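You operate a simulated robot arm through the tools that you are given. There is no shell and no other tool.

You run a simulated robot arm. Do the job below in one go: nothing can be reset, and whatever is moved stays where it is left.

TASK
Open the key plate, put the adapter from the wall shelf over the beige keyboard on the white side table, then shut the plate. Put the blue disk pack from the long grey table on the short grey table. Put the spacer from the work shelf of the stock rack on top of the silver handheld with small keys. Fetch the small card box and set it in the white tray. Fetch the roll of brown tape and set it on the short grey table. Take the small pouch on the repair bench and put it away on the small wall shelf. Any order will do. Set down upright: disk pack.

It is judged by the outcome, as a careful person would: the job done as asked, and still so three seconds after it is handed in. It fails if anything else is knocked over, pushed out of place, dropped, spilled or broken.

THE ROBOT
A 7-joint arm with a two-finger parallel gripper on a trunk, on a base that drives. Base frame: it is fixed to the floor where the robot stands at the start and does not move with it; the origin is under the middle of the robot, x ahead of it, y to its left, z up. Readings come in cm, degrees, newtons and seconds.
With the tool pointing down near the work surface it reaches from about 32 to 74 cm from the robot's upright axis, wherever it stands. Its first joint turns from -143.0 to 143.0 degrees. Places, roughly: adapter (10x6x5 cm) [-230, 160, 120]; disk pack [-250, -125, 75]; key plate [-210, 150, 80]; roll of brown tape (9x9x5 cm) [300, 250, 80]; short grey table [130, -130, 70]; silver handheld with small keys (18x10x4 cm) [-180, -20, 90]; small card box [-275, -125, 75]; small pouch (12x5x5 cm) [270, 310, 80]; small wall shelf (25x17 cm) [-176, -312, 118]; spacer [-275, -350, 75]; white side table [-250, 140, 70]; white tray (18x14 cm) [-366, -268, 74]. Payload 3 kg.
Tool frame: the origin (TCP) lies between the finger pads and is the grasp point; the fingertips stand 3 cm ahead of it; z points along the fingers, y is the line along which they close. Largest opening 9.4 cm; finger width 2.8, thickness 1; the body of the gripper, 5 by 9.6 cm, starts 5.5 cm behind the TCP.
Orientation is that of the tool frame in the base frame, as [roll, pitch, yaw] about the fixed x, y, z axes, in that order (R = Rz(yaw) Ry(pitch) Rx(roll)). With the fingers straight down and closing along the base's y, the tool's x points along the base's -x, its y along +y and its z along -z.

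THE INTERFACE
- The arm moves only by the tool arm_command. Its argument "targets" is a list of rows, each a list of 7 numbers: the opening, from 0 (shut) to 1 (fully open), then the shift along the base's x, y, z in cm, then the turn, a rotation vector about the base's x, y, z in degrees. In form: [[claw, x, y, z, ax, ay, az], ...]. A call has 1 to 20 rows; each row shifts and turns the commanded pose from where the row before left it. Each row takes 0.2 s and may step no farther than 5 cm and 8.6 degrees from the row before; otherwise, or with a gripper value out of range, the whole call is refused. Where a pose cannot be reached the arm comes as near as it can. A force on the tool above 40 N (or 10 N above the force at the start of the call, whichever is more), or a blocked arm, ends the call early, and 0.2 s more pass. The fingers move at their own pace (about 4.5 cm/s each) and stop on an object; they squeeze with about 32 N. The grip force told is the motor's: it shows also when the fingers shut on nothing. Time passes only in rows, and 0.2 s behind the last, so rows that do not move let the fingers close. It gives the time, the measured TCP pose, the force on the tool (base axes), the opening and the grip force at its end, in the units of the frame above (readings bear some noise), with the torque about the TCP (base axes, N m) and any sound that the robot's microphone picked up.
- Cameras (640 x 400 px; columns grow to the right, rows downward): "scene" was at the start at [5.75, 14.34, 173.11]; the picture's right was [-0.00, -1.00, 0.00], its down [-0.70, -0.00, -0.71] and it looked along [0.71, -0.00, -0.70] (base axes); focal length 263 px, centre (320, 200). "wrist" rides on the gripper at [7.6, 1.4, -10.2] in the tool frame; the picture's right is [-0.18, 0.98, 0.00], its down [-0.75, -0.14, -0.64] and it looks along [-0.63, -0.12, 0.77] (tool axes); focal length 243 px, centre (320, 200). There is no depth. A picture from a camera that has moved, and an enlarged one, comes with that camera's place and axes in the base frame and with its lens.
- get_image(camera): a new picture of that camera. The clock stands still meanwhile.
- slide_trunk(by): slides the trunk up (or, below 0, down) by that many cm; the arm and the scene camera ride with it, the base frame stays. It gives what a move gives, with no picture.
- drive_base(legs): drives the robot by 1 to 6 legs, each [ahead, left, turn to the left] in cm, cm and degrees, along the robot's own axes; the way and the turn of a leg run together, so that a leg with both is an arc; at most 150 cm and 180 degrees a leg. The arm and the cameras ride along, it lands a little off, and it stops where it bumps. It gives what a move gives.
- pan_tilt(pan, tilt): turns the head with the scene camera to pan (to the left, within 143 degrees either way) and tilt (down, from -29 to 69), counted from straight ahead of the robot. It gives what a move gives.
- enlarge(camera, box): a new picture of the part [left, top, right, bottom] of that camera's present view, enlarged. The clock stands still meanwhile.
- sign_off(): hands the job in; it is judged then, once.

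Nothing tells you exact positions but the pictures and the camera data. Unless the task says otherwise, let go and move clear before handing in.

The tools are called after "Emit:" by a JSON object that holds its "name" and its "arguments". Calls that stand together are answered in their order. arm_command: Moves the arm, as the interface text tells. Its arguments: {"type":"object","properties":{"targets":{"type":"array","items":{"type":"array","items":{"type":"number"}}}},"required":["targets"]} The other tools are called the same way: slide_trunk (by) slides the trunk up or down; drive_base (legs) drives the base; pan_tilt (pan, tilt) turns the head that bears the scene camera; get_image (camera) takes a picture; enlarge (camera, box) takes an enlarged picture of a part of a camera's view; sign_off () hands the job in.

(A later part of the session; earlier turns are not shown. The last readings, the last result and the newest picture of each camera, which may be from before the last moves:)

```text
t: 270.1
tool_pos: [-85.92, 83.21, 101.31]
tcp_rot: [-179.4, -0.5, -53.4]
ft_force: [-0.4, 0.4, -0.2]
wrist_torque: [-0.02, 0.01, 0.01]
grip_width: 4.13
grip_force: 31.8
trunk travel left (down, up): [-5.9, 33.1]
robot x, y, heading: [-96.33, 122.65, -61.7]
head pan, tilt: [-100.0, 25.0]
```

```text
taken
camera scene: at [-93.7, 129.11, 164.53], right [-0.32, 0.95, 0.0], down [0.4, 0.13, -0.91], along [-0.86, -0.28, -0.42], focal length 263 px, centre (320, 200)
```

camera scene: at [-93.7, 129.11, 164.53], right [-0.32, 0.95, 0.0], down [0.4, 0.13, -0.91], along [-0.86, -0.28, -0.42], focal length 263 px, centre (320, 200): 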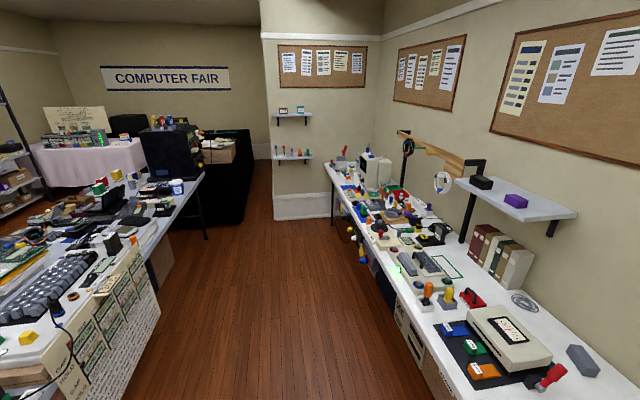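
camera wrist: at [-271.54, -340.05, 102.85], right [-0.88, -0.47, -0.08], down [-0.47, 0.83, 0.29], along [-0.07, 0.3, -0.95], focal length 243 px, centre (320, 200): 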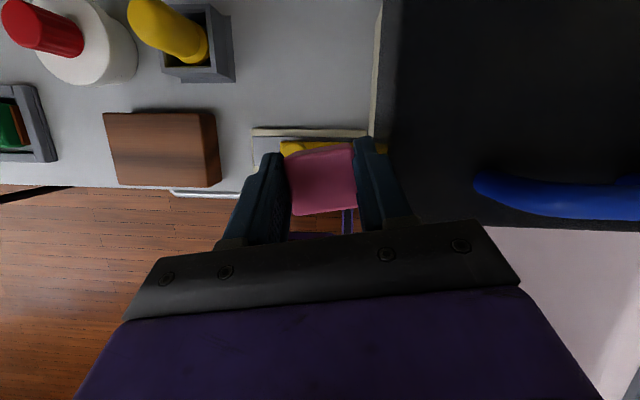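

I see the long grey table and the white side table across the aisle. Moving along the aisle toward the handheld's position.

Emit:
{"name": "drive_base", "arguments": {"legs": [[0, -135, 0]]}}

Emit:
{"name": "pan_tilt", "arguments": {"pan": 15, "tilt": 40}}

Emit:
{"name": "get_image", "arguments": {"camera": "scene"}}

Emit:
{"name": "pan_tilt", "arguments": {"pan": -25, "tilt": 40}}

Emit:
{"name": "get_image", "arguments": {"camera": "scene"}}

```text
t: 276.9
tool_pos: [-207.1, 18.49, 101.32]
tcp_rot: [-179.6, -0.4, -53.8]
ft_force: [0.4, -0.6, -1.2]
wrist_torque: [0.01, -0.05, 0.03]
grip_width: 4.11
grip_force: 31.9
trunk travel left (down, up): [-5.9, 33.1]
robot x, y, heading: [-217.47, 57.68, -62.1]
head pan, tilt: [-100.0, 25.0]
```

```text
t: 278.9
tool_pos: [-207.32, 18.43, 101.22]
tcp_rot: [-179.4, -0.4, -53.7]
ft_force: [0.0, 0.2, -1.5]
wrist_torque: [-0.01, 0.0, 0.02]
grip_width: 4.1
grip_force: 31.9
trunk travel left (down, up): [-5.9, 33.1]
robot x, y, heading: [-216.95, 58.13, -62.1]
head pan, tilt: [15.0, 40.0]
```

```text
taken
camera scene: at [-200.11, 61.03, 162.17], right [-0.73, -0.68, 0.0], down [-0.44, 0.47, -0.76], along [0.52, -0.56, -0.64], focal length 263 px, centre (320, 200)
```

scene: 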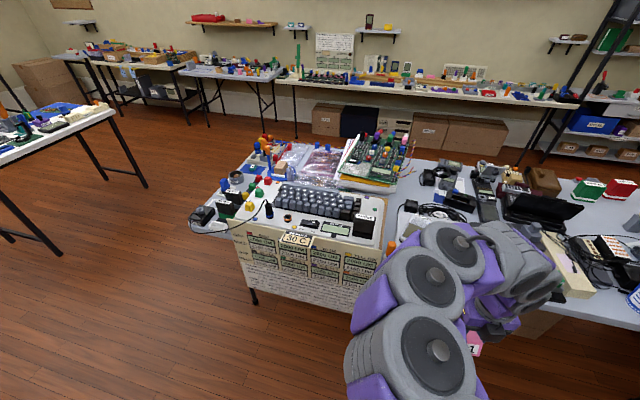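

```text
t: 279.9
tool_pos: [-207.31, 18.43, 101.29]
tcp_rot: [-179.4, -0.3, -53.6]
ft_force: [-0.4, 0.0, -0.6]
wrist_torque: [0.0, 0.02, 0.0]
grip_width: 4.11
grip_force: 31.9
trunk travel left (down, up): [-5.9, 33.1]
robot x, y, heading: [-217.1, 57.91, -62.0]
head pan, tilt: [-25.0, 40.0]
```

```text
taken
camera scene: at [-205.48, 58.76, 162.18], right [-1.0, -0.05, 0.0], down [-0.03, 0.64, -0.77], along [0.04, -0.76, -0.64], focal length 263 px, centre (320, 200)
```

scene: 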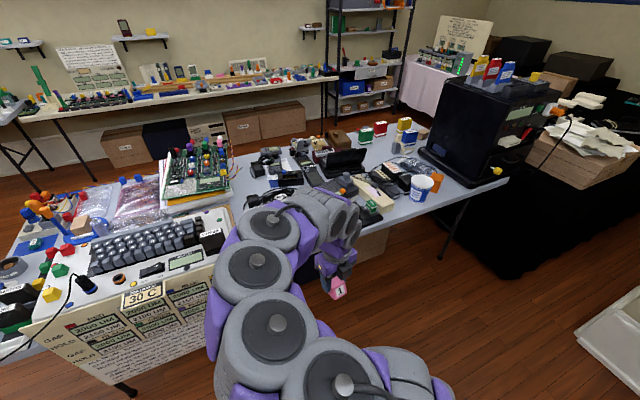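

The arm blocks the view of the expected handheld spot; swinging it right.

Emit:
{"name": "arm_command", "arguments": {"targets": [[0, -4.3, -2.3, 0, 0, 0, 0], [0, -4.3, -2.3, 0, 0, 0, 0], [0, -4.3, -2.3, 0, 0, 0, 0], [0, -4.3, -2.3, 0, 0, 0, 0], [0, -4.3, -2.3, 0, 0, 0, 0]]}}

Emit:
{"name": "pan_tilt", "arguments": {"pan": 0, "tilt": 40}}

Emit:
{"name": "get_image", "arguments": {"camera": "scene"}}

Emit:
{"name": "enlarge", "arguments": {"camera": "scene", "box": [200, 130, 440, 280]}}

```text
t: 281.1
tool_pos: [-229.33, 6.56, 101.46]
tcp_rot: [-179.3, -0.3, -53.6]
ft_force: [-0.7, 0.2, -0.4]
wrist_torque: [-0.05, 0.0, -0.01]
grip_width: 4.11
grip_force: 32.5
trunk travel left (down, up): [-5.9, 33.1]
robot x, y, heading: [-217.34, 58.17, -62.2]
head pan, tilt: [-25.0, 40.0]
```

```text
t: 282.0
tool_pos: [-229.13, 6.76, 101.38]
tcp_rot: [-179.3, -0.4, -53.6]
ft_force: [-0.1, -0.4, 0.0]
wrist_torque: [-0.04, -0.01, 0.03]
grip_width: 4.12
grip_force: 32.1
trunk travel left (down, up): [-5.9, 33.1]
robot x, y, heading: [-217.19, 58.3, -61.9]
head pan, tilt: [0.0, 40.0]
```

```text
taken
camera scene: at [-202.31, 59.52, 162.21], right [-0.88, -0.47, 0.0], down [-0.3, 0.57, -0.76], along [0.36, -0.68, -0.64], focal length 263 px, centre (320, 200)
```

scene: 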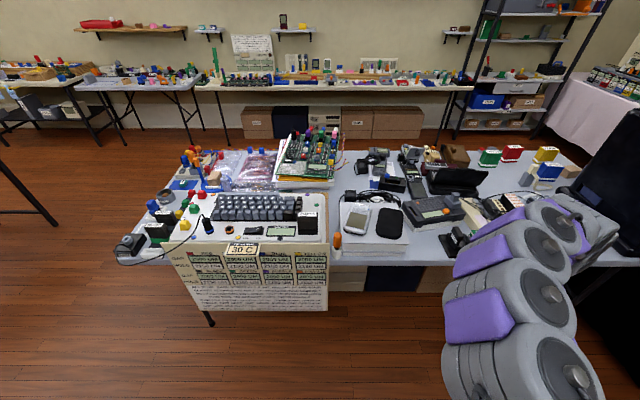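

```text
2.67 times, centred on (320, 205) of scene
camera zoom: at [-202.31, 59.52, 162.21], right [-0.88, -0.47, 0.0], down [-0.3, 0.57, -0.76], along [0.36, -0.68, -0.64], focal length 702 px, centre (320, 187)
```

zoom: 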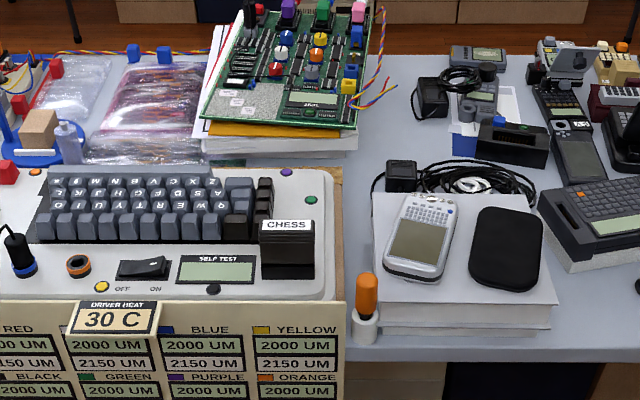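

Found the silver handheld with small keys, lying on white boxes at ≈[-180, -14.5], top ≈90–92. Driving closer to the table, with the arm raised.

Emit:
{"name": "arm_command", "arguments": {"targets": [[0, 0, 0, 4, 0, 0, 0], [0, 0, 0, 4, 0, 0, 0]]}}

Emit:
{"name": "drive_base", "arguments": {"legs": [[33, 0, 0]]}}

Emit:
{"name": "pan_tilt", "arguments": {"pan": 10, "tilt": 55}}

Emit:
{"name": "get_image", "arguments": {"camera": "scene"}}

```text
t: 282.6
tool_pos: [-228.92, 6.61, 109.17]
tcp_rot: [-179.3, -0.4, -53.8]
ft_force: [-0.9, -0.1, -0.4]
wrist_torque: [-0.03, 0.04, -0.02]
grip_width: 4.13
grip_force: 31.9
trunk travel left (down, up): [-5.9, 33.1]
robot x, y, heading: [-217.27, 58.19, -62.1]
head pan, tilt: [0.0, 40.0]
```

```text
t: 284.8
tool_pos: [-214.06, -21.75, 109.18]
tcp_rot: [-179.3, -0.4, -53.7]
ft_force: [-0.3, -0.4, -1.1]
wrist_torque: [0.02, -0.01, 0.0]
grip_width: 4.1
grip_force: 31.8
trunk travel left (down, up): [-5.9, 33.1]
robot x, y, heading: [-202.41, 29.92, -62.3]
head pan, tilt: [0.0, 40.0]
```

```text
t: 285.5
tool_pos: [-214.13, -21.65, 109.13]
tcp_rot: [-179.3, -0.5, -53.7]
ft_force: [-0.4, -0.2, -0.9]
wrist_torque: [-0.01, 0.03, -0.01]
grip_width: 4.1
grip_force: 32.5
trunk travel left (down, up): [-5.9, 33.1]
robot x, y, heading: [-201.84, 29.58, -62.2]
head pan, tilt: [10.0, 55.0]
```

```text
taken
camera scene: at [-186.69, 32.9, 160.14], right [-0.79, -0.61, 0.0], down [-0.5, 0.65, -0.57], along [0.35, -0.45, -0.82], focal length 263 px, centre (320, 200)
```

scene: 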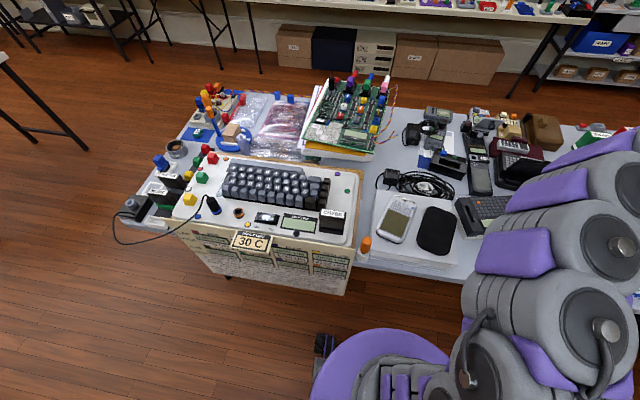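

Handheld centre ≈[-179.5, -15.8], axis heading ≈ −77°. I'll bring the cube above it, turn to align, and re-apply the 23° tilt so the cube is level.

Emit:
{"name": "arm_command", "arguments": {"targets": [[0, 4.3, 0.74, 0, 0, 0, 0], [0, 4.3, 0.74, 0, 0, 0, 0], [0, 4.3, 0.74, 0, 0, 0, 0], [0, 4.3, 0.74, 0, 0, 0, 0], [0, 4.3, 0.74, 0, 0, 0, -7.8], [0, 4.3, 0.74, 0, 0, 0, -7.8], [0, 4.3, 0.74, 0, 0, 0, -7.7], [0, 4.5, 0.74, 0, 0, 0, 0], [0, 0, 0, -2, -7.5, -1.73, 0], [0, 0, 0, -2, -7.5, -1.73, 0], [0, 0, 0, -2, -7.5, -1.73, 0], [0, 0, 0, 0, 0, 0, 0]]}}

Emit:
{"name": "get_image", "arguments": {"camera": "wrist"}}

Emit:
{"name": "get_image", "arguments": {"camera": "scene"}}

```text
t: 288.1
tool_pos: [-179.32, -15.71, 103.27]
tcp_rot: [-179.5, -23.7, -77.0]
ft_force: [0.1, 1.1, -1.1]
wrist_torque: [-0.01, 0.02, 0.0]
grip_width: 4.1
grip_force: 31.9
trunk travel left (down, up): [-5.9, 33.1]
robot x, y, heading: [-202.34, 29.87, -61.8]
head pan, tilt: [10.0, 55.0]
```

```text
taken
camera wrist: at [-180.21, -18.76, 115.88], right [-0.99, -0.06, -0.08], down [-0.08, 0.95, 0.29], along [0.06, 0.29, -0.95], focal length 243 px, centre (320, 200)
```

wrist: 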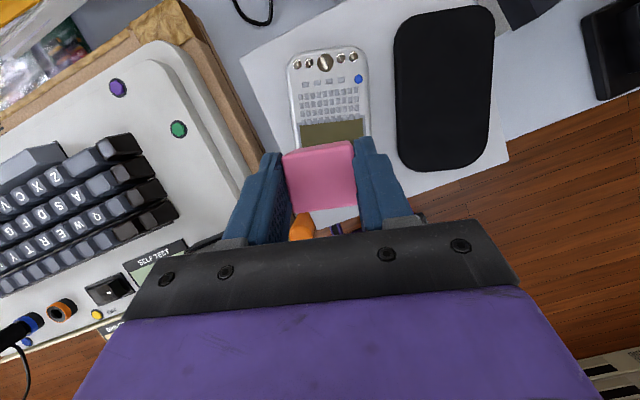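

```text
taken
camera scene: at [-186.37, 33.09, 160.1], right [-0.79, -0.61, 0.0], down [-0.5, 0.65, -0.57], along [0.35, -0.45, -0.82], focal length 263 px, centre (320, 200)
```

scene: 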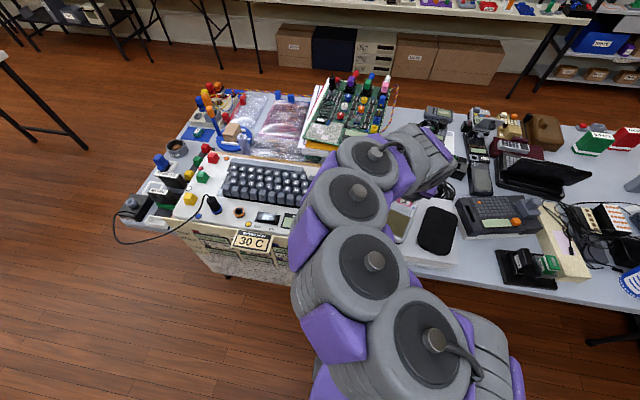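

Cube is level above the handheld. Small correction and lowering.

Emit:
{"name": "arm_command", "arguments": {"targets": [[0, -0.4, -0.6, -2.5, 0, 0, 0], [0, 0, 0, -2.5, 0, 0, 0], [0, 0, 0, -2, 0, 0, 0], [0, 0, 0, 0, 0, 0, 0]]}}

Emit:
{"name": "get_image", "arguments": {"camera": "wrist"}}

Emit:
{"name": "enlarge", "arguments": {"camera": "scene", "box": [352, 150, 480, 270]}}

```text
t: 289.1
tool_pos: [-179.84, -16.28, 96.3]
tcp_rot: [-179.5, -23.7, -77.1]
ft_force: [1.2, -0.1, -0.8]
wrist_torque: [0.02, 0.04, -0.02]
grip_width: 4.14
grip_force: 31.9
trunk travel left (down, up): [-5.9, 33.1]
robot x, y, heading: [-202.14, 29.72, -62.5]
head pan, tilt: [10.0, 55.0]
```

```text
taken
camera wrist: at [-180.64, -19.3, 108.78], right [-0.99, -0.06, -0.08], down [-0.08, 0.95, 0.29], along [0.06, 0.29, -0.95], focal length 243 px, centre (320, 200)
```

wrist: 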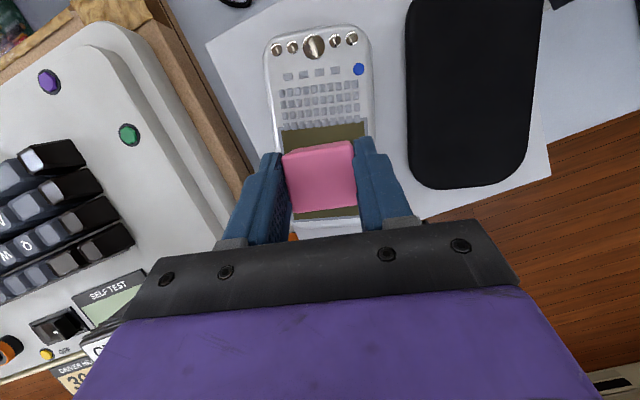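

```text
3.33 times, centred on (416, 210) of scene
camera zoom: at [-186.33, 33.06, 160.1], right [-0.79, -0.61, 0.0], down [-0.5, 0.65, -0.57], along [0.35, -0.45, -0.82], focal length 878 px, centre (0, 167)
```

zoom: 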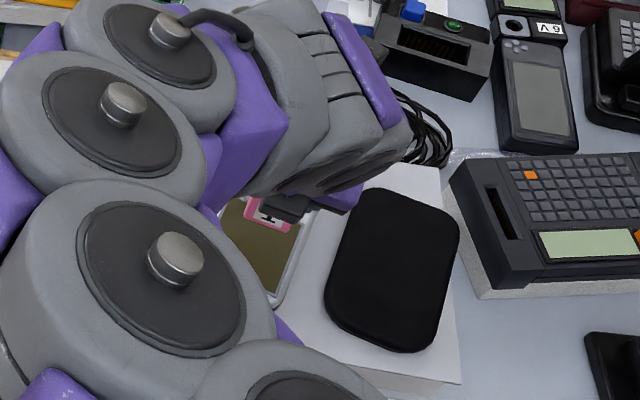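

Emit:
{"name": "arm_command", "arguments": {"targets": [[0, 0.2, -0.9, -1.5, 0, 0, 0], [0, 0, 0, -1.5, 0, 0, 0], [0, 0, 0, 0, 0, 0, 0]]}}

Emit:
{"name": "arm_command", "arguments": {"targets": [[0, 0, 0, -0.5, 0, 0, 0], [0, 0, 0, 0, 0, 0, 0]]}}

Emit:
{"name": "arm_command", "arguments": {"targets": [[0, 0, 0, -0.5, 0, 0, 0], [0, 0, 0, 0, 0, 0, 0]]}}

Emit:
{"name": "arm_command", "arguments": {"targets": [[0, 0, 0, -0.4, 0, 0, 0], [0, 0, 0, 0, 0, 0, 0]]}}

```text
t: 289.9
tool_pos: [-179.67, -17.25, 93.27]
tcp_rot: [-179.4, -23.5, -77.1]
ft_force: [-0.2, 1.3, -0.1]
wrist_torque: [-0.05, -0.02, -0.01]
grip_width: 4.11
grip_force: 32.0
trunk travel left (down, up): [-5.9, 33.1]
robot x, y, heading: [-202.05, 29.63, -62.2]
head pan, tilt: [10.0, 55.0]
```

```text
t: 290.5
tool_pos: [-179.46, -17.16, 92.75]
tcp_rot: [-179.4, -23.6, -77.1]
ft_force: [-0.5, -0.6, -0.1]
wrist_torque: [-0.02, -0.01, 0.03]
grip_width: 4.08
grip_force: 31.8
trunk travel left (down, up): [-5.9, 33.1]
robot x, y, heading: [-202.45, 29.46, -62.1]
head pan, tilt: [10.0, 55.0]
```

```text
t: 291.1
tool_pos: [-179.68, -17.04, 92.36]
tcp_rot: [-179.5, -23.7, -77.1]
ft_force: [0.8, 0.9, 0.4]
wrist_torque: [-0.01, 0.0, -0.01]
grip_width: 4.1
grip_force: 32.0
trunk travel left (down, up): [-5.9, 33.1]
robot x, y, heading: [-202.25, 29.64, -62.0]
head pan, tilt: [10.0, 55.0]
```

```text
t: 291.7
tool_pos: [-179.58, -17.12, 91.95]
tcp_rot: [-179.4, -23.6, -77.1]
ft_force: [1.4, -0.6, 8.4]
wrist_torque: [0.04, 0.2, 0.03]
grip_width: 4.13
grip_force: 32.0
trunk travel left (down, up): [-5.9, 33.1]
robot x, y, heading: [-202.2, 29.73, -62.2]
head pan, tilt: [10.0, 55.0]
```

Contact felt at z≈91.95. Opening gently and rising straight up.

Emit:
{"name": "arm_command", "arguments": {"targets": [[0.5, 0, 0, -0.1, 0, 0, 0], [0.62, 0, 0, 0, 0, 0, 0], [0.62, 0, 0, 0, 0, 0, 0]]}}

Emit:
{"name": "get_image", "arguments": {"camera": "wrist"}}

```text
t: 292.5
tool_pos: [-179.66, -17.26, 91.69]
tcp_rot: [-179.6, -23.5, -77.1]
ft_force: [0.0, 0.0, -0.5]
wrist_torque: [-0.01, 0.0, -0.01]
grip_width: 5.81
grip_force: 0.2
trunk travel left (down, up): [-5.9, 33.1]
robot x, y, heading: [-202.15, 29.69, -62.4]
head pan, tilt: [10.0, 55.0]
```

```text
taken
camera wrist: at [-180.4, -20.18, 104.3], right [-0.99, -0.06, -0.08], down [-0.08, 0.95, 0.29], along [0.06, 0.29, -0.95], focal length 243 px, centre (320, 200)
```

wrist: 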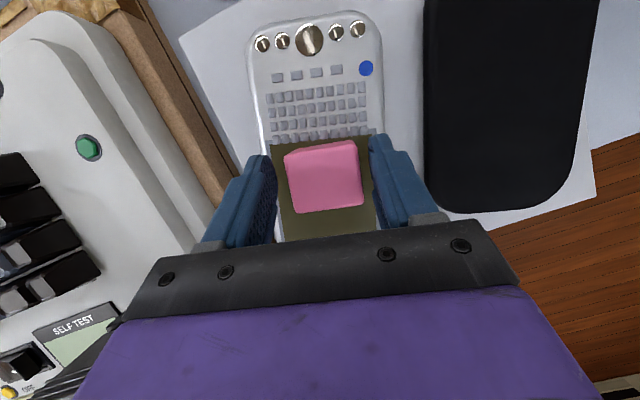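

The cube rests on the handheld's screen. Rising clear.

Emit:
{"name": "arm_command", "arguments": {"targets": [[0.62, 0, 0, 1, 0, 0, 0], [0.62, 0, 0, 2, 0, 0, 0], [0.62, 0, 0, 3, 0, 0, 0], [0.62, 0, 0, 4, 0, 0, 0], [0.62, 0, 0, 4, 0, 0, 0]]}}

Emit:
{"name": "get_image", "arguments": {"camera": "wrist"}}

```text
t: 293.7
tool_pos: [-179.58, -16.97, 105.9]
tcp_rot: [-179.5, -23.6, -77.1]
ft_force: [0.4, 0.6, -0.8]
wrist_torque: [0.01, 0.01, 0.04]
grip_width: 5.87
grip_force: 0.0
trunk travel left (down, up): [-5.9, 33.1]
robot x, y, heading: [-202.19, 29.22, -62.1]
head pan, tilt: [10.0, 55.0]
```

```text
taken
camera wrist: at [-180.42, -20.06, 118.31], right [-0.99, -0.06, -0.08], down [-0.08, 0.95, 0.29], along [0.06, 0.29, -0.95], focal length 243 px, centre (320, 200)
```

wrist: 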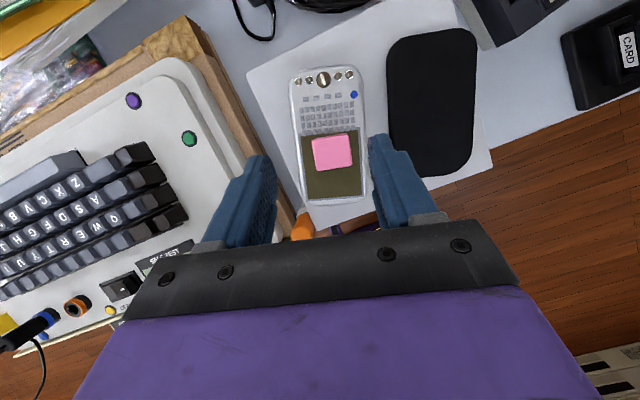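

Spacer is in place on the handheld. Now retract, back into the aisle, and turn around to the white side table.

Emit:
{"name": "arm_command", "arguments": {"targets": [[0.62, -1, 2, 1, 7.5, 1.73, 0], [0.62, -2, 3.5, 1, 7.5, 1.73, 0], [0.62, -2, 3.5, 0, 7.5, 1.73, 0], [0.62, -1, 2, 0, 0, 0, 0]]}}

Emit:
{"name": "drive_base", "arguments": {"legs": [[-28, 0, 0], [0, 0, 180]]}}

Emit:
{"name": "pan_tilt", "arguments": {"pan": -15, "tilt": 25}}

Emit:
{"name": "get_image", "arguments": {"camera": "scene"}}

```text
t: 294.7
tool_pos: [-185.84, -6.13, 107.67]
tcp_rot: [-179.5, -0.5, -77.1]
ft_force: [0.1, -1.0, -0.4]
wrist_torque: [0.01, 0.0, 0.01]
grip_width: 5.83
grip_force: 0.0
trunk travel left (down, up): [-5.9, 33.1]
robot x, y, heading: [-202.18, 29.48, -62.2]
head pan, tilt: [10.0, 55.0]
```

```text
t: 304.0
tool_pos: [-230.73, 90.05, 107.69]
tcp_rot: [-179.5, -0.5, 101.8]
ft_force: [-0.3, -0.3, -0.6]
wrist_torque: [-0.01, 0.02, 0.0]
grip_width: 5.84
grip_force: 0.0
trunk travel left (down, up): [-5.9, 33.1]
robot x, y, heading: [-214.96, 53.9, 116.8]
head pan, tilt: [10.0, 55.0]
```

```text
t: 304.9
tool_pos: [-230.58, 89.86, 107.74]
tcp_rot: [-179.5, -0.5, 101.8]
ft_force: [0.2, 0.2, 0.6]
wrist_torque: [0.01, -0.01, 0.03]
grip_width: 5.82
grip_force: 0.0
trunk travel left (down, up): [-5.9, 33.1]
robot x, y, heading: [-214.89, 54.2, 116.9]
head pan, tilt: [-15.0, 25.0]
```

```text
taken
camera scene: at [-228.24, 54.31, 164.49], right [0.98, 0.2, 0.0], down [0.09, -0.42, -0.91], along [-0.18, 0.89, -0.42], focal length 263 px, centre (320, 200)
```

scene: 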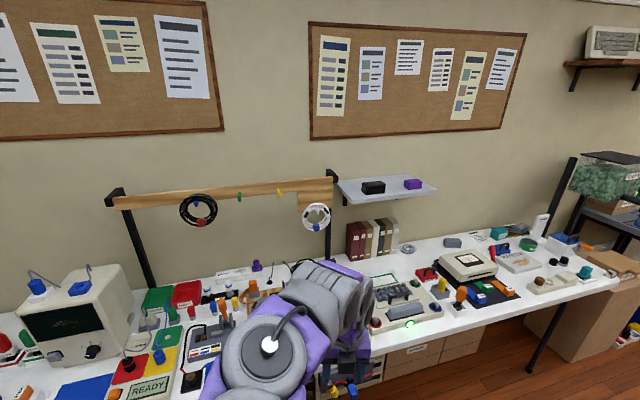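

Emit:
{"name": "enlarge", "arguments": {"camera": "scene", "box": [330, 230, 538, 360]}}

Emit:
{"name": "enlarge", "arguments": {"camera": "scene", "box": [320, 160, 448, 240]}}

```text
3.08 times, centred on (434, 295) of scene
camera zoom: at [-228.24, 54.31, 164.49], right [0.98, 0.2, 0.0], down [0.09, -0.42, -0.91], along [-0.18, 0.89, -0.42], focal length 810 px, centre (-31, -92)
```

zoom: 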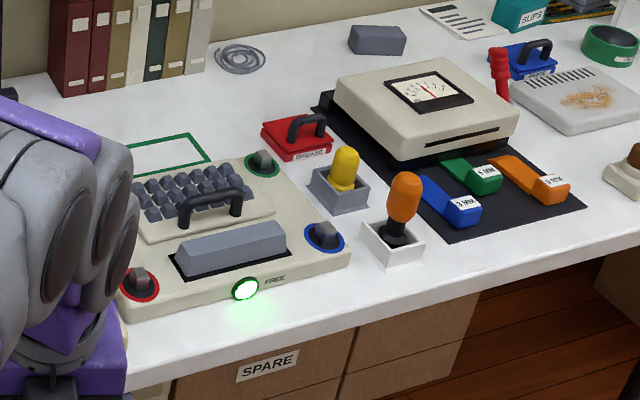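

```text
5.00 times, centred on (384, 200) of scene
camera zoom: at [-228.24, 54.31, 164.49], right [0.98, 0.2, 0.0], down [0.09, -0.42, -0.91], along [-0.18, 0.89, -0.42], focal length 1317 px, centre (0, 200)
```

zoom: 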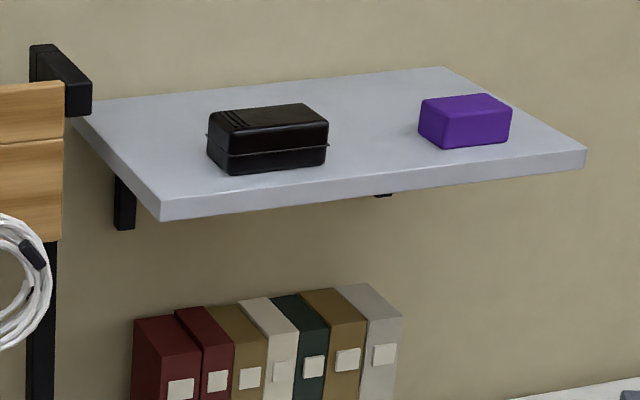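

The wall shelf holds the black adapter (left) and a purple box. Below it is a beige keyboard unit whose key plate has a black handle and a green FREE lamp. I'll move in front of it for a closer look.

Emit:
{"name": "drive_base", "arguments": {"legs": [[0, -52, 0], [25, 0, 0]]}}

Emit:
{"name": "pan_tilt", "arguments": {"pan": 15, "tilt": 45}}

Emit:
{"name": "get_image", "arguments": {"camera": "scene"}}

```text
t: 309.4
tool_pos: [-196.14, 135.29, 107.69]
tcp_rot: [-179.6, -0.5, 101.9]
ft_force: [-0.5, -0.3, 0.2]
wrist_torque: [0.01, 0.0, -0.02]
grip_width: 5.86
grip_force: 0.2
trunk travel left (down, up): [-5.9, 33.1]
robot x, y, heading: [-179.95, 99.87, 116.8]
head pan, tilt: [-15.0, 25.0]
```

```text
t: 310.3
tool_pos: [-195.92, 135.26, 107.78]
tcp_rot: [-179.4, -0.4, 102.0]
ft_force: [0.7, 0.2, -0.4]
wrist_torque: [-0.04, 0.03, 0.0]
grip_width: 5.86
grip_force: 0.1
trunk travel left (down, up): [-5.9, 33.1]
robot x, y, heading: [-179.98, 99.39, 117.0]
head pan, tilt: [15.0, 45.0]
```

```text
taken
camera scene: at [-196.91, 96.7, 161.44], right [0.75, 0.67, 0.0], down [0.47, -0.53, -0.71], along [-0.47, 0.53, -0.71], focal length 263 px, centre (320, 200)
```

scene: 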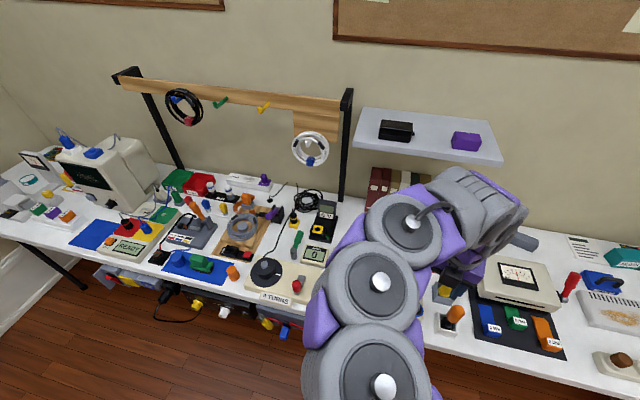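

Emit:
{"name": "get_image", "arguments": {"camera": "wrist"}}

Emit:
{"name": "pan_tilt", "arguments": {"pan": -10, "tilt": 55}}

Emit:
{"name": "get_image", "arguments": {"camera": "scene"}}

```text
taken
camera wrist: at [-195.9, 143.07, 118.14], right [1.0, 0.02, -0.01], down [0.03, -0.77, 0.64], along [0.01, -0.64, -0.77], focal length 243 px, centre (320, 200)
```

wrist: 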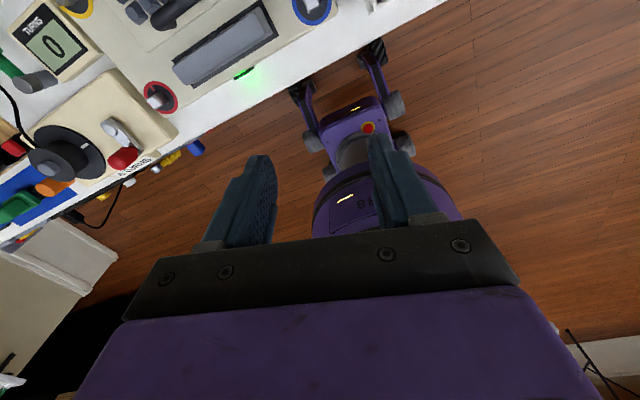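

```text
t: 311.2
tool_pos: [-195.84, 135.36, 107.8]
tcp_rot: [-179.4, -0.5, 101.9]
ft_force: [-0.2, -0.4, 0.1]
wrist_torque: [-0.02, 0.01, 0.01]
grip_width: 5.82
grip_force: 0.1
trunk travel left (down, up): [-5.9, 33.1]
robot x, y, heading: [-180.06, 99.04, 116.5]
head pan, tilt: [-10.0, 55.0]
```

```text
taken
camera scene: at [-193.55, 97.55, 160.1], right [0.96, 0.29, 0.0], down [0.24, -0.78, -0.57], along [-0.17, 0.55, -0.82], focal length 263 px, centre (320, 200)
```

scene: 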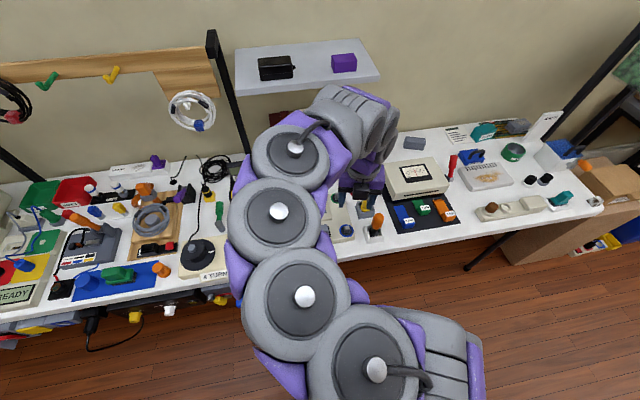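

Swinging the arm right and un-flipping the wrist so that both cameras can see the keyboard unit.

Emit:
{"name": "arm_command", "arguments": {"targets": [[0.62, 4.3, 2.2, 0, 0, 0, -8.5], [0.62, 4.3, 2.2, 0, 0, 0, -8.5], [0.62, 4.3, 2.2, 0, 0, 0, -8.5], [0.62, 4.3, 2.2, 0, 0, 0, -8.5], [0.62, 4.3, 2.2, 0, 0, 0, -8.5], [0.62, 4.3, 2.2, 0, 0, 0, -8.5], [0.62, 0, 0, 0, 0, 0, -8.5], [0.62, 0, 0, 0, 0, 0, -8.5], [0.62, 0, 0, 0, 0, 0, -8.5], [0.62, 0, 0, 0, 0, 0, -8.5], [0.62, 0, 0, 0, 0, 0, -8.5], [0.62, 0, 0, 0, 0, 0, -8.5], [0.62, 0, 0, 0, 0, 0, -8.5], [0.62, 0, 0, 0, 0, 0, -8.5], [0.62, 0, 0, 0, 0, 0, -8.5], [0.62, 0, 0, 0, 0, 0, -8.5], [0.62, 0, 0, 0, 0, 0, -8.5], [0.62, 0, 0, 0, 0, 0, -8.5], [0.62, 0, 0, 0, 0, 0, -8.5]]}}

Emit:
{"name": "pan_tilt", "arguments": {"pan": 5, "tilt": 50}}

Emit:
{"name": "get_image", "arguments": {"camera": "scene"}}

```text
t: 315.2
tool_pos: [-169.83, 148.55, 107.73]
tcp_rot: [-179.4, -0.6, -59.7]
ft_force: [-0.7, 0.2, -0.3]
wrist_torque: [0.0, -0.01, -0.02]
grip_width: 5.82
grip_force: 0.0
trunk travel left (down, up): [-5.9, 33.1]
robot x, y, heading: [-180.39, 99.14, 116.6]
head pan, tilt: [-10.0, 55.0]
```

```text
t: 316.0
tool_pos: [-169.81, 148.64, 107.75]
tcp_rot: [-179.5, -0.6, -59.5]
ft_force: [0.2, -0.1, -0.4]
wrist_torque: [0.03, 0.0, -0.01]
grip_width: 5.83
grip_force: 0.1
trunk travel left (down, up): [-5.9, 33.1]
robot x, y, heading: [-180.25, 99.45, 116.9]
head pan, tilt: [5.0, 50.0]
```

```text
taken
camera scene: at [-195.25, 97.38, 160.77], right [0.85, 0.53, 0.0], down [0.4, -0.65, -0.64], along [-0.34, 0.54, -0.77], focal length 263 px, centre (320, 200)
```

scene: 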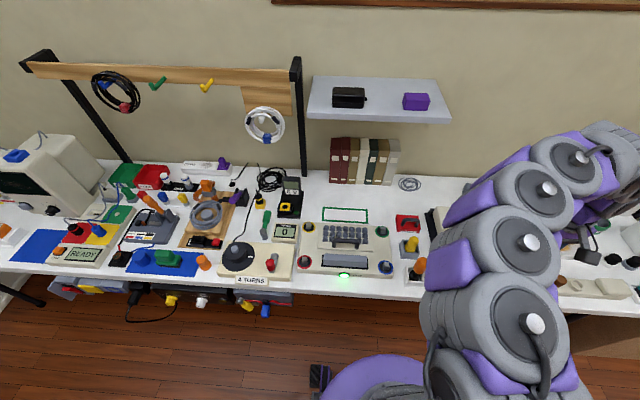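

Emit:
{"name": "enlarge", "arguments": {"camera": "scene", "box": [280, 195, 440, 295]}}

Emit:
{"name": "enlarge", "arguments": {"camera": "scene", "box": [288, 60, 464, 170]}}

```text
4.00 times, centred on (360, 245) of scene
camera zoom: at [-195.25, 97.38, 160.77], right [0.85, 0.53, 0.0], down [0.4, -0.65, -0.64], along [-0.34, 0.54, -0.77], focal length 1054 px, centre (160, 20)
```

zoom: 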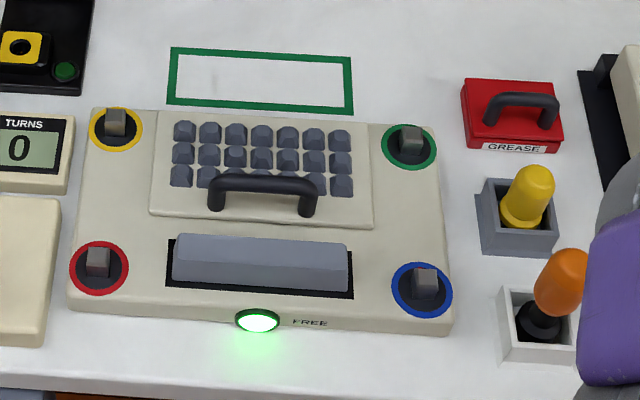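

```text
3.64 times, centred on (376, 115) of scene
camera zoom: at [-195.25, 97.38, 160.77], right [0.85, 0.53, 0.0], down [0.4, -0.65, -0.64], along [-0.34, 0.54, -0.77], focal length 958 px, centre (116, 509)
```

zoom: 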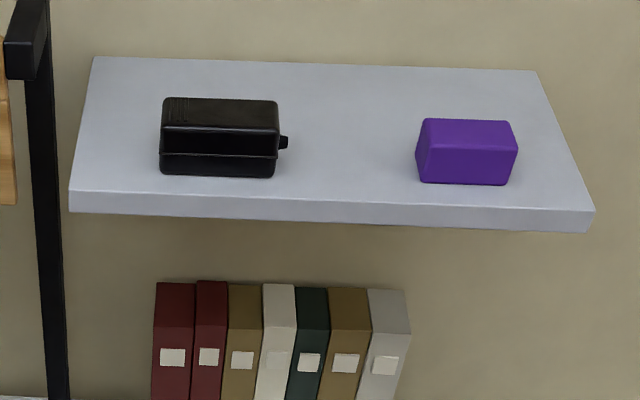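

Now I see it clearly: the key plate (≈19.5×11 cm) with a handle near its front edge is hinged at the back; FREE lamp is green. I'll turn the wrist so fingers straddle the handle bar front-to-back and move above it.

Emit:
{"name": "arm_command", "arguments": {"targets": [[0.5, -4.4, -0.9, 0, 0, 0, 8.5], [0.5, -4.4, -0.9, 0, 0, 0, 8.5], [0.5, -4.4, -0.9, 0, 0, 0, 8.5], [0.5, -4.4, -0.9, 0, 0, 0, 8.5], [0.5, -4.4, -0.9, 0, 0, 0, 8.5], [0.5, -4.4, -0.9, 0, 0, 0, 8.5], [0.5, -4.4, -0.9, 0, 0, 0, 8.5], [0.5, -4.4, -0.9, 0, 0, 0, 8.5], [0.5, -4.4, -0.9, 0, 0, 0, 8.5], [0.5, -2.6, -0.5, 0, 0, 0, 8.5], [0.5, 0, 0, 0, 0, 0, 3.5]]}}

Emit:
{"name": "get_image", "arguments": {"camera": "wrist"}}

Emit:
{"name": "get_image", "arguments": {"camera": "scene"}}

```text
t: 318.4
tool_pos: [-212.11, 139.8, 107.76]
tcp_rot: [-179.3, -0.7, 29.0]
ft_force: [-0.5, 0.7, 0.5]
wrist_torque: [0.01, -0.01, 0.0]
grip_width: 4.73
grip_force: 0.1
trunk travel left (down, up): [-5.9, 33.1]
robot x, y, heading: [-180.08, 99.64, 116.6]
head pan, tilt: [5.0, 50.0]
```

```text
taken
camera wrist: at [-204.81, 142.27, 118.17], right [0.32, -0.95, -0.01], down [-0.73, -0.25, 0.64], along [-0.61, -0.19, -0.77], focal length 243 px, centre (320, 200)
```

wrist: 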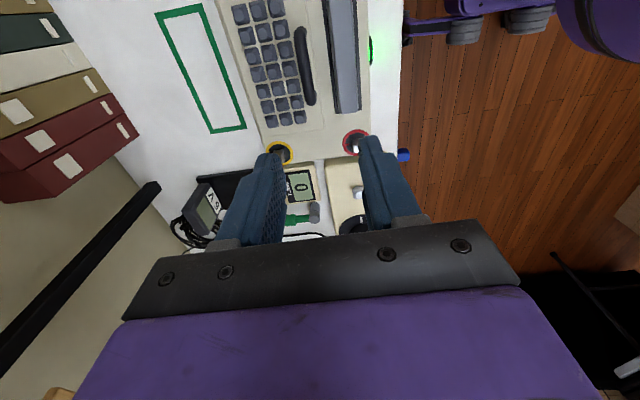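

```text
taken
camera scene: at [-195.63, 97.22, 160.74], right [0.85, 0.53, 0.0], down [0.41, -0.65, -0.64], along [-0.34, 0.55, -0.77], focal length 263 px, centre (320, 200)
```

scene: 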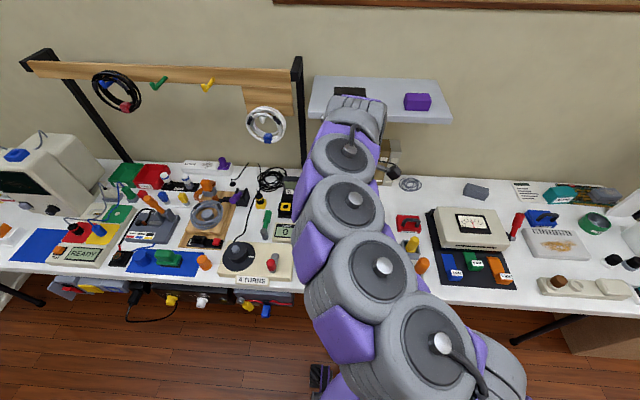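

Triangulating with the wrist view, the handle bar is at about [-212.6, 142.5, 80.7]. Moving above it and lowering to check.

Emit:
{"name": "arm_command", "arguments": {"targets": [[0.5, -0.4, 2.6, -3, 0, 0, 0], [0.5, 0, 0, -4, 0, 0, 0], [0.5, 0, 0, -4, 0, 0, 0], [0.5, 0, 0, -4, 0, 0, 0], [0.5, 0, 0, 0, 0, 0, 0]]}}

Emit:
{"name": "get_image", "arguments": {"camera": "wrist"}}

```text
t: 319.6
tool_pos: [-212.53, 142.57, 92.65]
tcp_rot: [-179.4, -0.7, 29.1]
ft_force: [0.9, -0.2, 0.2]
wrist_torque: [0.03, -0.03, -0.02]
grip_width: 4.7
grip_force: 0.0
trunk travel left (down, up): [-5.9, 33.1]
robot x, y, heading: [-179.82, 99.4, 117.0]
head pan, tilt: [5.0, 50.0]
```

```text
taken
camera wrist: at [-205.23, 144.99, 103.02], right [0.32, -0.95, -0.01], down [-0.73, -0.25, 0.64], along [-0.61, -0.19, -0.77], focal length 243 px, centre (320, 200)
```

wrist: 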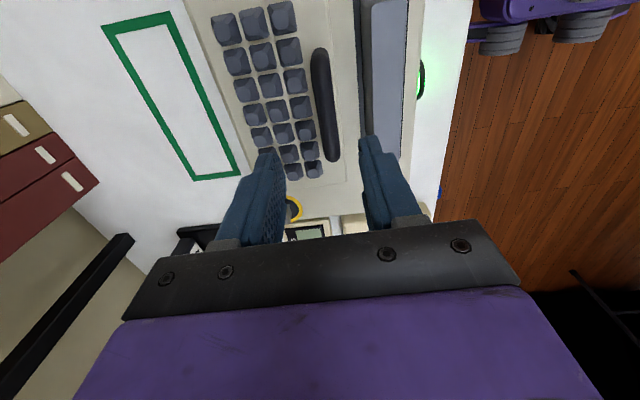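

Emit:
{"name": "arm_command", "arguments": {"targets": [[0.42, 0.26, -0.47, -2, 0, 0, 0], [0.42, 0, 0, -2.5, 0, 0, 0], [0.42, 0, 0, -2.5, 0, 0, 0], [0.42, 0, 0, -1.5, 0, 0, 0], [0.42, 0, 0, 0, 0, 0, 0]]}}

Emit:
{"name": "get_image", "arguments": {"camera": "wrist"}}

```text
t: 320.8
tool_pos: [-212.43, 142.11, 84.26]
tcp_rot: [-179.4, -0.6, 28.8]
ft_force: [-0.1, 0.1, 0.6]
wrist_torque: [0.0, -0.05, 0.0]
grip_width: 3.93
grip_force: 0.1
trunk travel left (down, up): [-5.9, 33.1]
robot x, y, heading: [-179.91, 99.45, 117.0]
head pan, tilt: [5.0, 50.0]
```

```text
taken
camera wrist: at [-205.1, 144.43, 94.63], right [0.31, -0.95, -0.01], down [-0.73, -0.25, 0.64], along [-0.61, -0.19, -0.77], focal length 243 px, centre (320, 200)
```

wrist: 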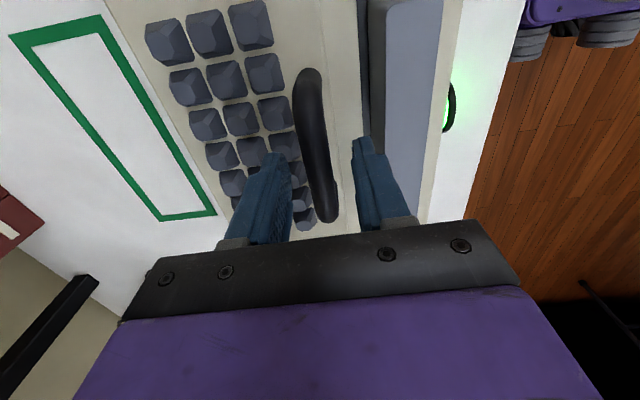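

The bar lies between the fingers. Lowering 1.2 cm and closing on it.

Emit:
{"name": "arm_command", "arguments": {"targets": [[0.42, 0, 0, -0.6, 0, 0, 0], [0.42, 0, 0, -0.6, 0, 0, 0], [0, 0, 0, 0, 0, 0, 0], [0, 0, 0, 0, 0, 0, 0], [0, 0, 0, 0, 0, 0, 0]]}}

Emit:
{"name": "get_image", "arguments": {"camera": "wrist"}}

```text
t: 322.0
tool_pos: [-212.45, 142.11, 83.29]
tcp_rot: [-179.2, -0.5, 28.8]
ft_force: [-7.3, 12.6, 20.4]
wrist_torque: [0.13, -0.02, -1.02]
grip_width: 1.64
grip_force: 42.4
trunk travel left (down, up): [-5.9, 33.1]
robot x, y, heading: [-180.13, 99.67, 116.8]
head pan, tilt: [5.0, 50.0]
```

```text
taken
camera wrist: at [-205.13, 144.45, 93.61], right [0.31, -0.95, -0.02], down [-0.73, -0.25, 0.64], along [-0.61, -0.19, -0.77], focal length 243 px, centre (320, 200)
```

wrist: 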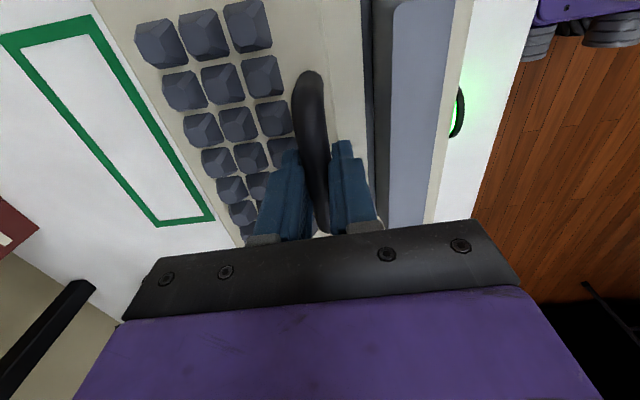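

Handle gripped (1.6 cm). Now lifting along the estimated hinge arc in small steps, checking force.

Emit:
{"name": "arm_command", "arguments": {"targets": [[0, -0.31, 0.56, 1.2, 1.76, 0.95, 0], [0, -0.38, 0.69, 1.08, 1.76, 0.95, 0], [0, 0, 0, 0, 0, 0, 0]]}}

Emit:
{"name": "get_image", "arguments": {"camera": "wrist"}}

```text
t: 322.8
tool_pos: [-213.01, 143.05, 85.23]
tcp_rot: [-175.5, -0.7, 28.9]
ft_force: [6.7, -16.0, 6.2]
wrist_torque: [-0.06, -0.77, -1.3]
grip_width: 1.61
grip_force: 44.7
trunk travel left (down, up): [-5.9, 33.1]
robot x, y, heading: [-180.2, 99.4, 116.7]
head pan, tilt: [5.0, 50.0]
```

```text
taken
camera wrist: at [-205.32, 144.83, 95.53], right [0.31, -0.95, -0.08], down [-0.71, -0.29, 0.64], along [-0.63, -0.14, -0.76], focal length 243 px, centre (320, 200)
```

wrist: 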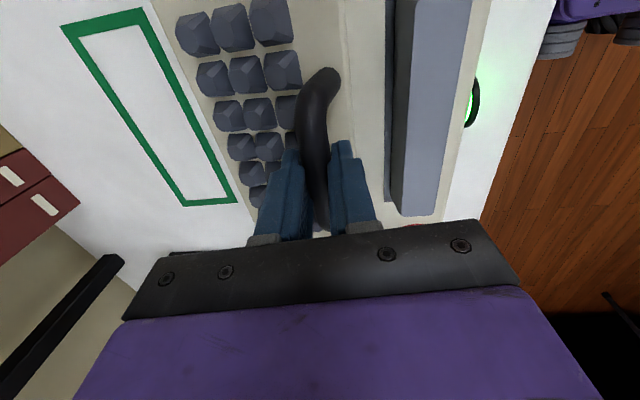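

Emit:
{"name": "arm_command", "arguments": {"targets": [[0, 0.1, -0.2, 0.8, 0, 0, -2], [0, 0, 0, 0, 0, 0, 0]]}}

Emit:
{"name": "get_image", "arguments": {"camera": "wrist"}}

```text
t: 323.6
tool_pos: [-213.1, 143.49, 86.22]
tcp_rot: [-174.9, -0.6, 26.9]
ft_force: [-15.6, 30.8, -29.1]
wrist_torque: [0.35, 0.17, 1.08]
grip_width: 1.58
grip_force: 45.0
trunk travel left (down, up): [-5.9, 33.1]
robot x, y, heading: [-180.25, 99.6, 116.8]
head pan, tilt: [5.0, 50.0]
stopped in row 2: the force on the tool passed its limit at 41 N (the readings are from after the stop); the commanded pose is now the measured one
```

```text
taken
camera wrist: at [-205.35, 144.73, 96.41], right [0.28, -0.96, -0.09], down [-0.72, -0.27, 0.64], along [-0.64, -0.12, -0.76], focal length 243 px, centre (320, 200)
```

wrist: 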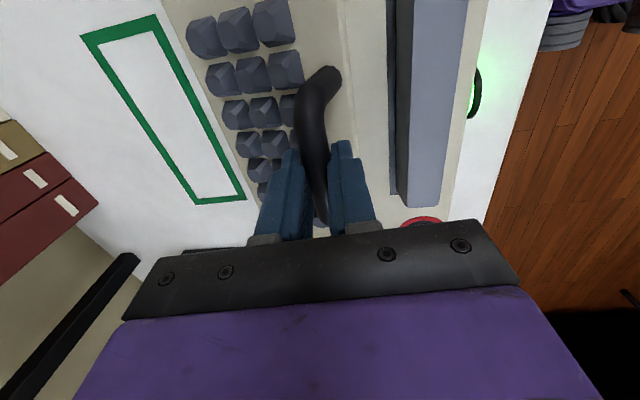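

The force pattern matches a back hinge at t≈235, z≈79 with ~10 cm radius (plate is opening). Continuing along that circle with corrections.

Emit:
{"name": "arm_command", "arguments": {"targets": [[0, -0.3, 0.56, 0.2, 0, 0, 0], [0, -0.31, 0.56, 0.39, 1.76, 0.95, 0], [0, 0, 0, 0, 0, 0, 0]]}}

```text
t: 324.4
tool_pos: [-213.37, 143.99, 87.09]
tcp_rot: [-173.0, -0.7, 26.9]
ft_force: [7.8, -12.2, 12.8]
wrist_torque: [-0.12, -0.41, 1.16]
grip_width: 1.57
grip_force: 45.1
trunk travel left (down, up): [-5.9, 33.1]
robot x, y, heading: [-180.01, 99.19, 116.6]
head pan, tilt: [5.0, 50.0]
```

Emit:
{"name": "arm_command", "arguments": {"targets": [[0, -0.41, 0.75, 0.91, 1.3, 0.7, 0], [0, -0.55, 1.02, 0.84, 1.76, 0.95, 0], [0, 0, 0, 0, 0, 0, 0]]}}

Emit:
{"name": "get_image", "arguments": {"camera": "wrist"}}

```text
t: 325.2
tool_pos: [-214.52, 146.02, 88.6]
tcp_rot: [-169.5, -0.5, 26.9]
ft_force: [-1.6, -5.4, -0.8]
wrist_torque: [-0.15, -0.17, 0.98]
grip_width: 1.57
grip_force: 45.0
trunk travel left (down, up): [-5.9, 33.1]
robot x, y, heading: [-180.21, 99.4, 116.7]
head pan, tilt: [5.0, 50.0]
```

```text
taken
camera wrist: at [-206.26, 146.53, 98.55], right [0.27, -0.94, -0.18], down [-0.69, -0.32, 0.65], along [-0.67, -0.05, -0.74], focal length 243 px, centre (320, 200)
```

wrist: 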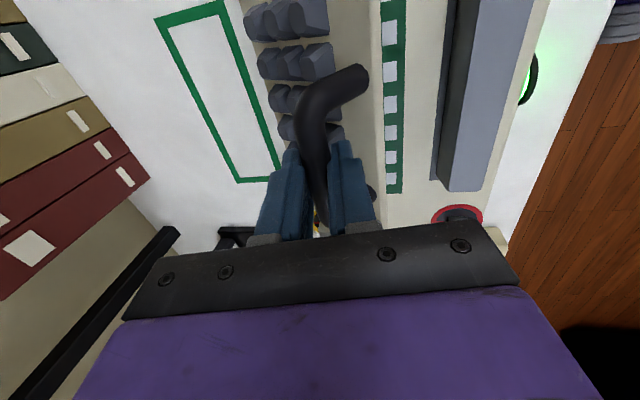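

The plate is opening well; a green-marked compartment shows underneath. Continuing the arc.

Emit:
{"name": "arm_command", "arguments": {"targets": [[0, -0.6, 1.11, 0.67, 1.76, 0.95, 1], [0, -0.64, 1.18, 0.45, 1.76, 0.95, 0], [0, 0, 0, 0, 0, 0, 0]]}}

Emit:
{"name": "arm_command", "arguments": {"targets": [[0, -0.67, 1.23, 0.3, 1.76, 0.95, 0], [0, 0, 0, 0, 0, 0, 0]]}}

Emit:
{"name": "get_image", "arguments": {"camera": "wrist"}}

Emit:
{"name": "get_image", "arguments": {"camera": "scene"}}

```text
t: 326.0
tool_pos: [-215.64, 148.28, 89.86]
tcp_rot: [-165.5, -0.4, 27.7]
ft_force: [4.0, -0.4, -5.0]
wrist_torque: [-0.64, 0.87, -0.21]
grip_width: 1.55
grip_force: 45.2
trunk travel left (down, up): [-5.9, 33.1]
robot x, y, heading: [-180.06, 99.23, 117.0]
head pan, tilt: [5.0, 50.0]
```

```text
t: 326.6
tool_pos: [-216.24, 149.36, 90.23]
tcp_rot: [-163.4, -0.5, 27.9]
ft_force: [3.9, 0.2, 1.0]
wrist_torque: [0.09, -0.47, -0.68]
grip_width: 1.54
grip_force: 45.0
trunk travel left (down, up): [-5.9, 33.1]
robot x, y, heading: [-179.9, 99.59, 116.8]
head pan, tilt: [5.0, 50.0]
```

```text
taken
camera wrist: at [-207.58, 149.22, 99.73], right [0.28, -0.92, -0.28], down [-0.65, -0.4, 0.65], along [-0.71, 0.0, -0.71], focal length 243 px, centre (320, 200)
```

wrist: 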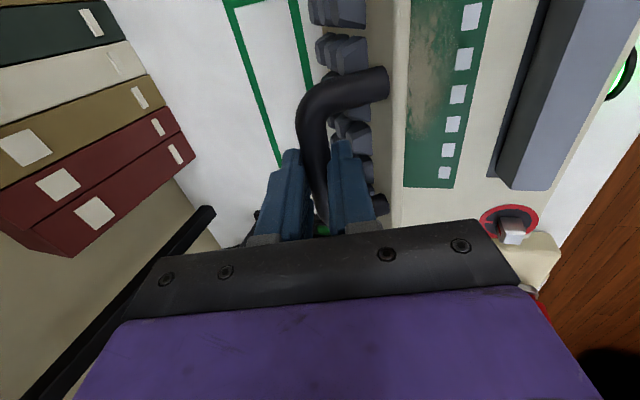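

```text
taken
camera scene: at [-195.47, 97.41, 160.76], right [0.85, 0.53, 0.0], down [0.4, -0.65, -0.64], along [-0.34, 0.54, -0.77], focal length 263 px, centre (320, 200)
```

scene: 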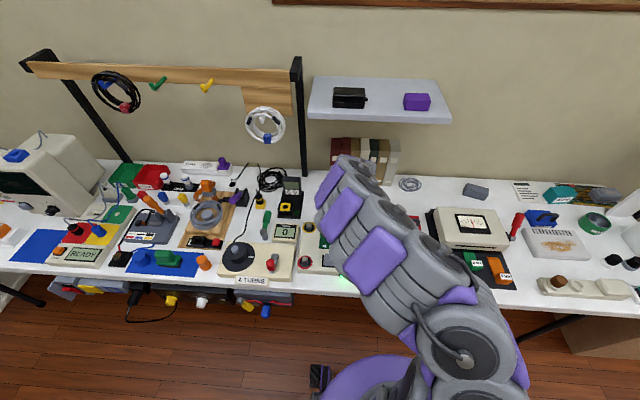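

Emit:
{"name": "arm_command", "arguments": {"targets": [[0, -0.68, 1.26, 0.1, 1.76, 0.95, 0], [0, -0.68, 1.26, -0.1, 1.76, 0.95, 0], [0, 0, 0, 0, 0, 0, 0]]}}

Emit:
{"name": "arm_command", "arguments": {"targets": [[0, -0.67, 1.23, -0.3, 1.76, 0.95, 0], [0, 0, 0, 0, 0, 0, 0]]}}

Emit:
{"name": "arm_command", "arguments": {"targets": [[0, -0.64, 1.18, -0.49, 1.76, 0.95, 0], [0, 0, 0, 0, 0, 0, 0]]}}

Emit:
{"name": "get_image", "arguments": {"camera": "wrist"}}

```text
t: 327.4
tool_pos: [-217.68, 152.0, 90.08]
tcp_rot: [-159.6, -0.4, 27.7]
ft_force: [6.5, 0.0, -6.5]
wrist_torque: [-0.65, 1.0, -0.1]
grip_width: 1.55
grip_force: 45.4
trunk travel left (down, up): [-5.9, 33.1]
robot x, y, heading: [-180.37, 99.43, 116.5]
head pan, tilt: [5.0, 50.0]
```

```text
t: 328.0
tool_pos: [-218.43, 153.34, 89.83]
tcp_rot: [-157.5, -0.3, 27.7]
ft_force: [6.8, -0.5, -7.8]
wrist_torque: [-0.1, -0.11, -0.56]
grip_width: 1.55
grip_force: 45.2
trunk travel left (down, up): [-5.9, 33.1]
robot x, y, heading: [-179.95, 99.38, 116.7]
head pan, tilt: [5.0, 50.0]
```

```text
t: 328.6
tool_pos: [-218.97, 154.51, 89.34]
tcp_rot: [-155.5, -0.3, 27.7]
ft_force: [4.0, 1.6, -4.6]
wrist_torque: [-0.27, 0.84, -0.16]
grip_width: 1.56
grip_force: 45.3
trunk travel left (down, up): [-5.9, 33.1]
robot x, y, heading: [-179.97, 99.57, 116.8]
head pan, tilt: [5.0, 50.0]
```

```text
taken
camera wrist: at [-209.67, 153.19, 98.14], right [0.25, -0.88, -0.41], down [-0.61, -0.47, 0.64], along [-0.75, 0.08, -0.65], focal length 243 px, centre (320, 200)
```

wrist: 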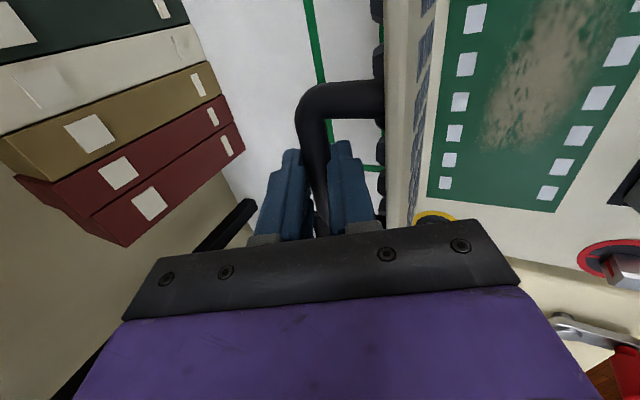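

Plate is just past vertical. Pushing slightly further to find a stable open position.

Emit:
{"name": "arm_command", "arguments": {"targets": [[0, -0.48, 0.88, -0.65, 0, 0, 0], [0, 0, 0, 0, 0, 0, 0]]}}

Emit:
{"name": "arm_command", "arguments": {"targets": [[0, -0.5, 0.95, -0.78, 0, 0, 0], [0, 0, 0, 0, 0, 0, 0]]}}

```text
t: 329.2
tool_pos: [-219.44, 155.32, 88.72]
tcp_rot: [-155.2, -0.4, 27.7]
ft_force: [-0.3, 9.3, 6.0]
wrist_torque: [0.15, 0.54, -0.3]
grip_width: 1.57
grip_force: 45.1
trunk travel left (down, up): [-5.9, 33.1]
robot x, y, heading: [-180.46, 99.4, 117.0]
head pan, tilt: [5.0, 50.0]
```

```text
t: 329.8
tool_pos: [-219.88, 156.28, 88.01]
tcp_rot: [-155.4, -0.2, 27.9]
ft_force: [-2.7, 13.4, 12.0]
wrist_torque: [-0.07, 1.21, -0.02]
grip_width: 1.56
grip_force: 44.4
trunk travel left (down, up): [-5.9, 33.1]
robot x, y, heading: [-180.3, 99.13, 117.0]
head pan, tilt: [5.0, 50.0]
```

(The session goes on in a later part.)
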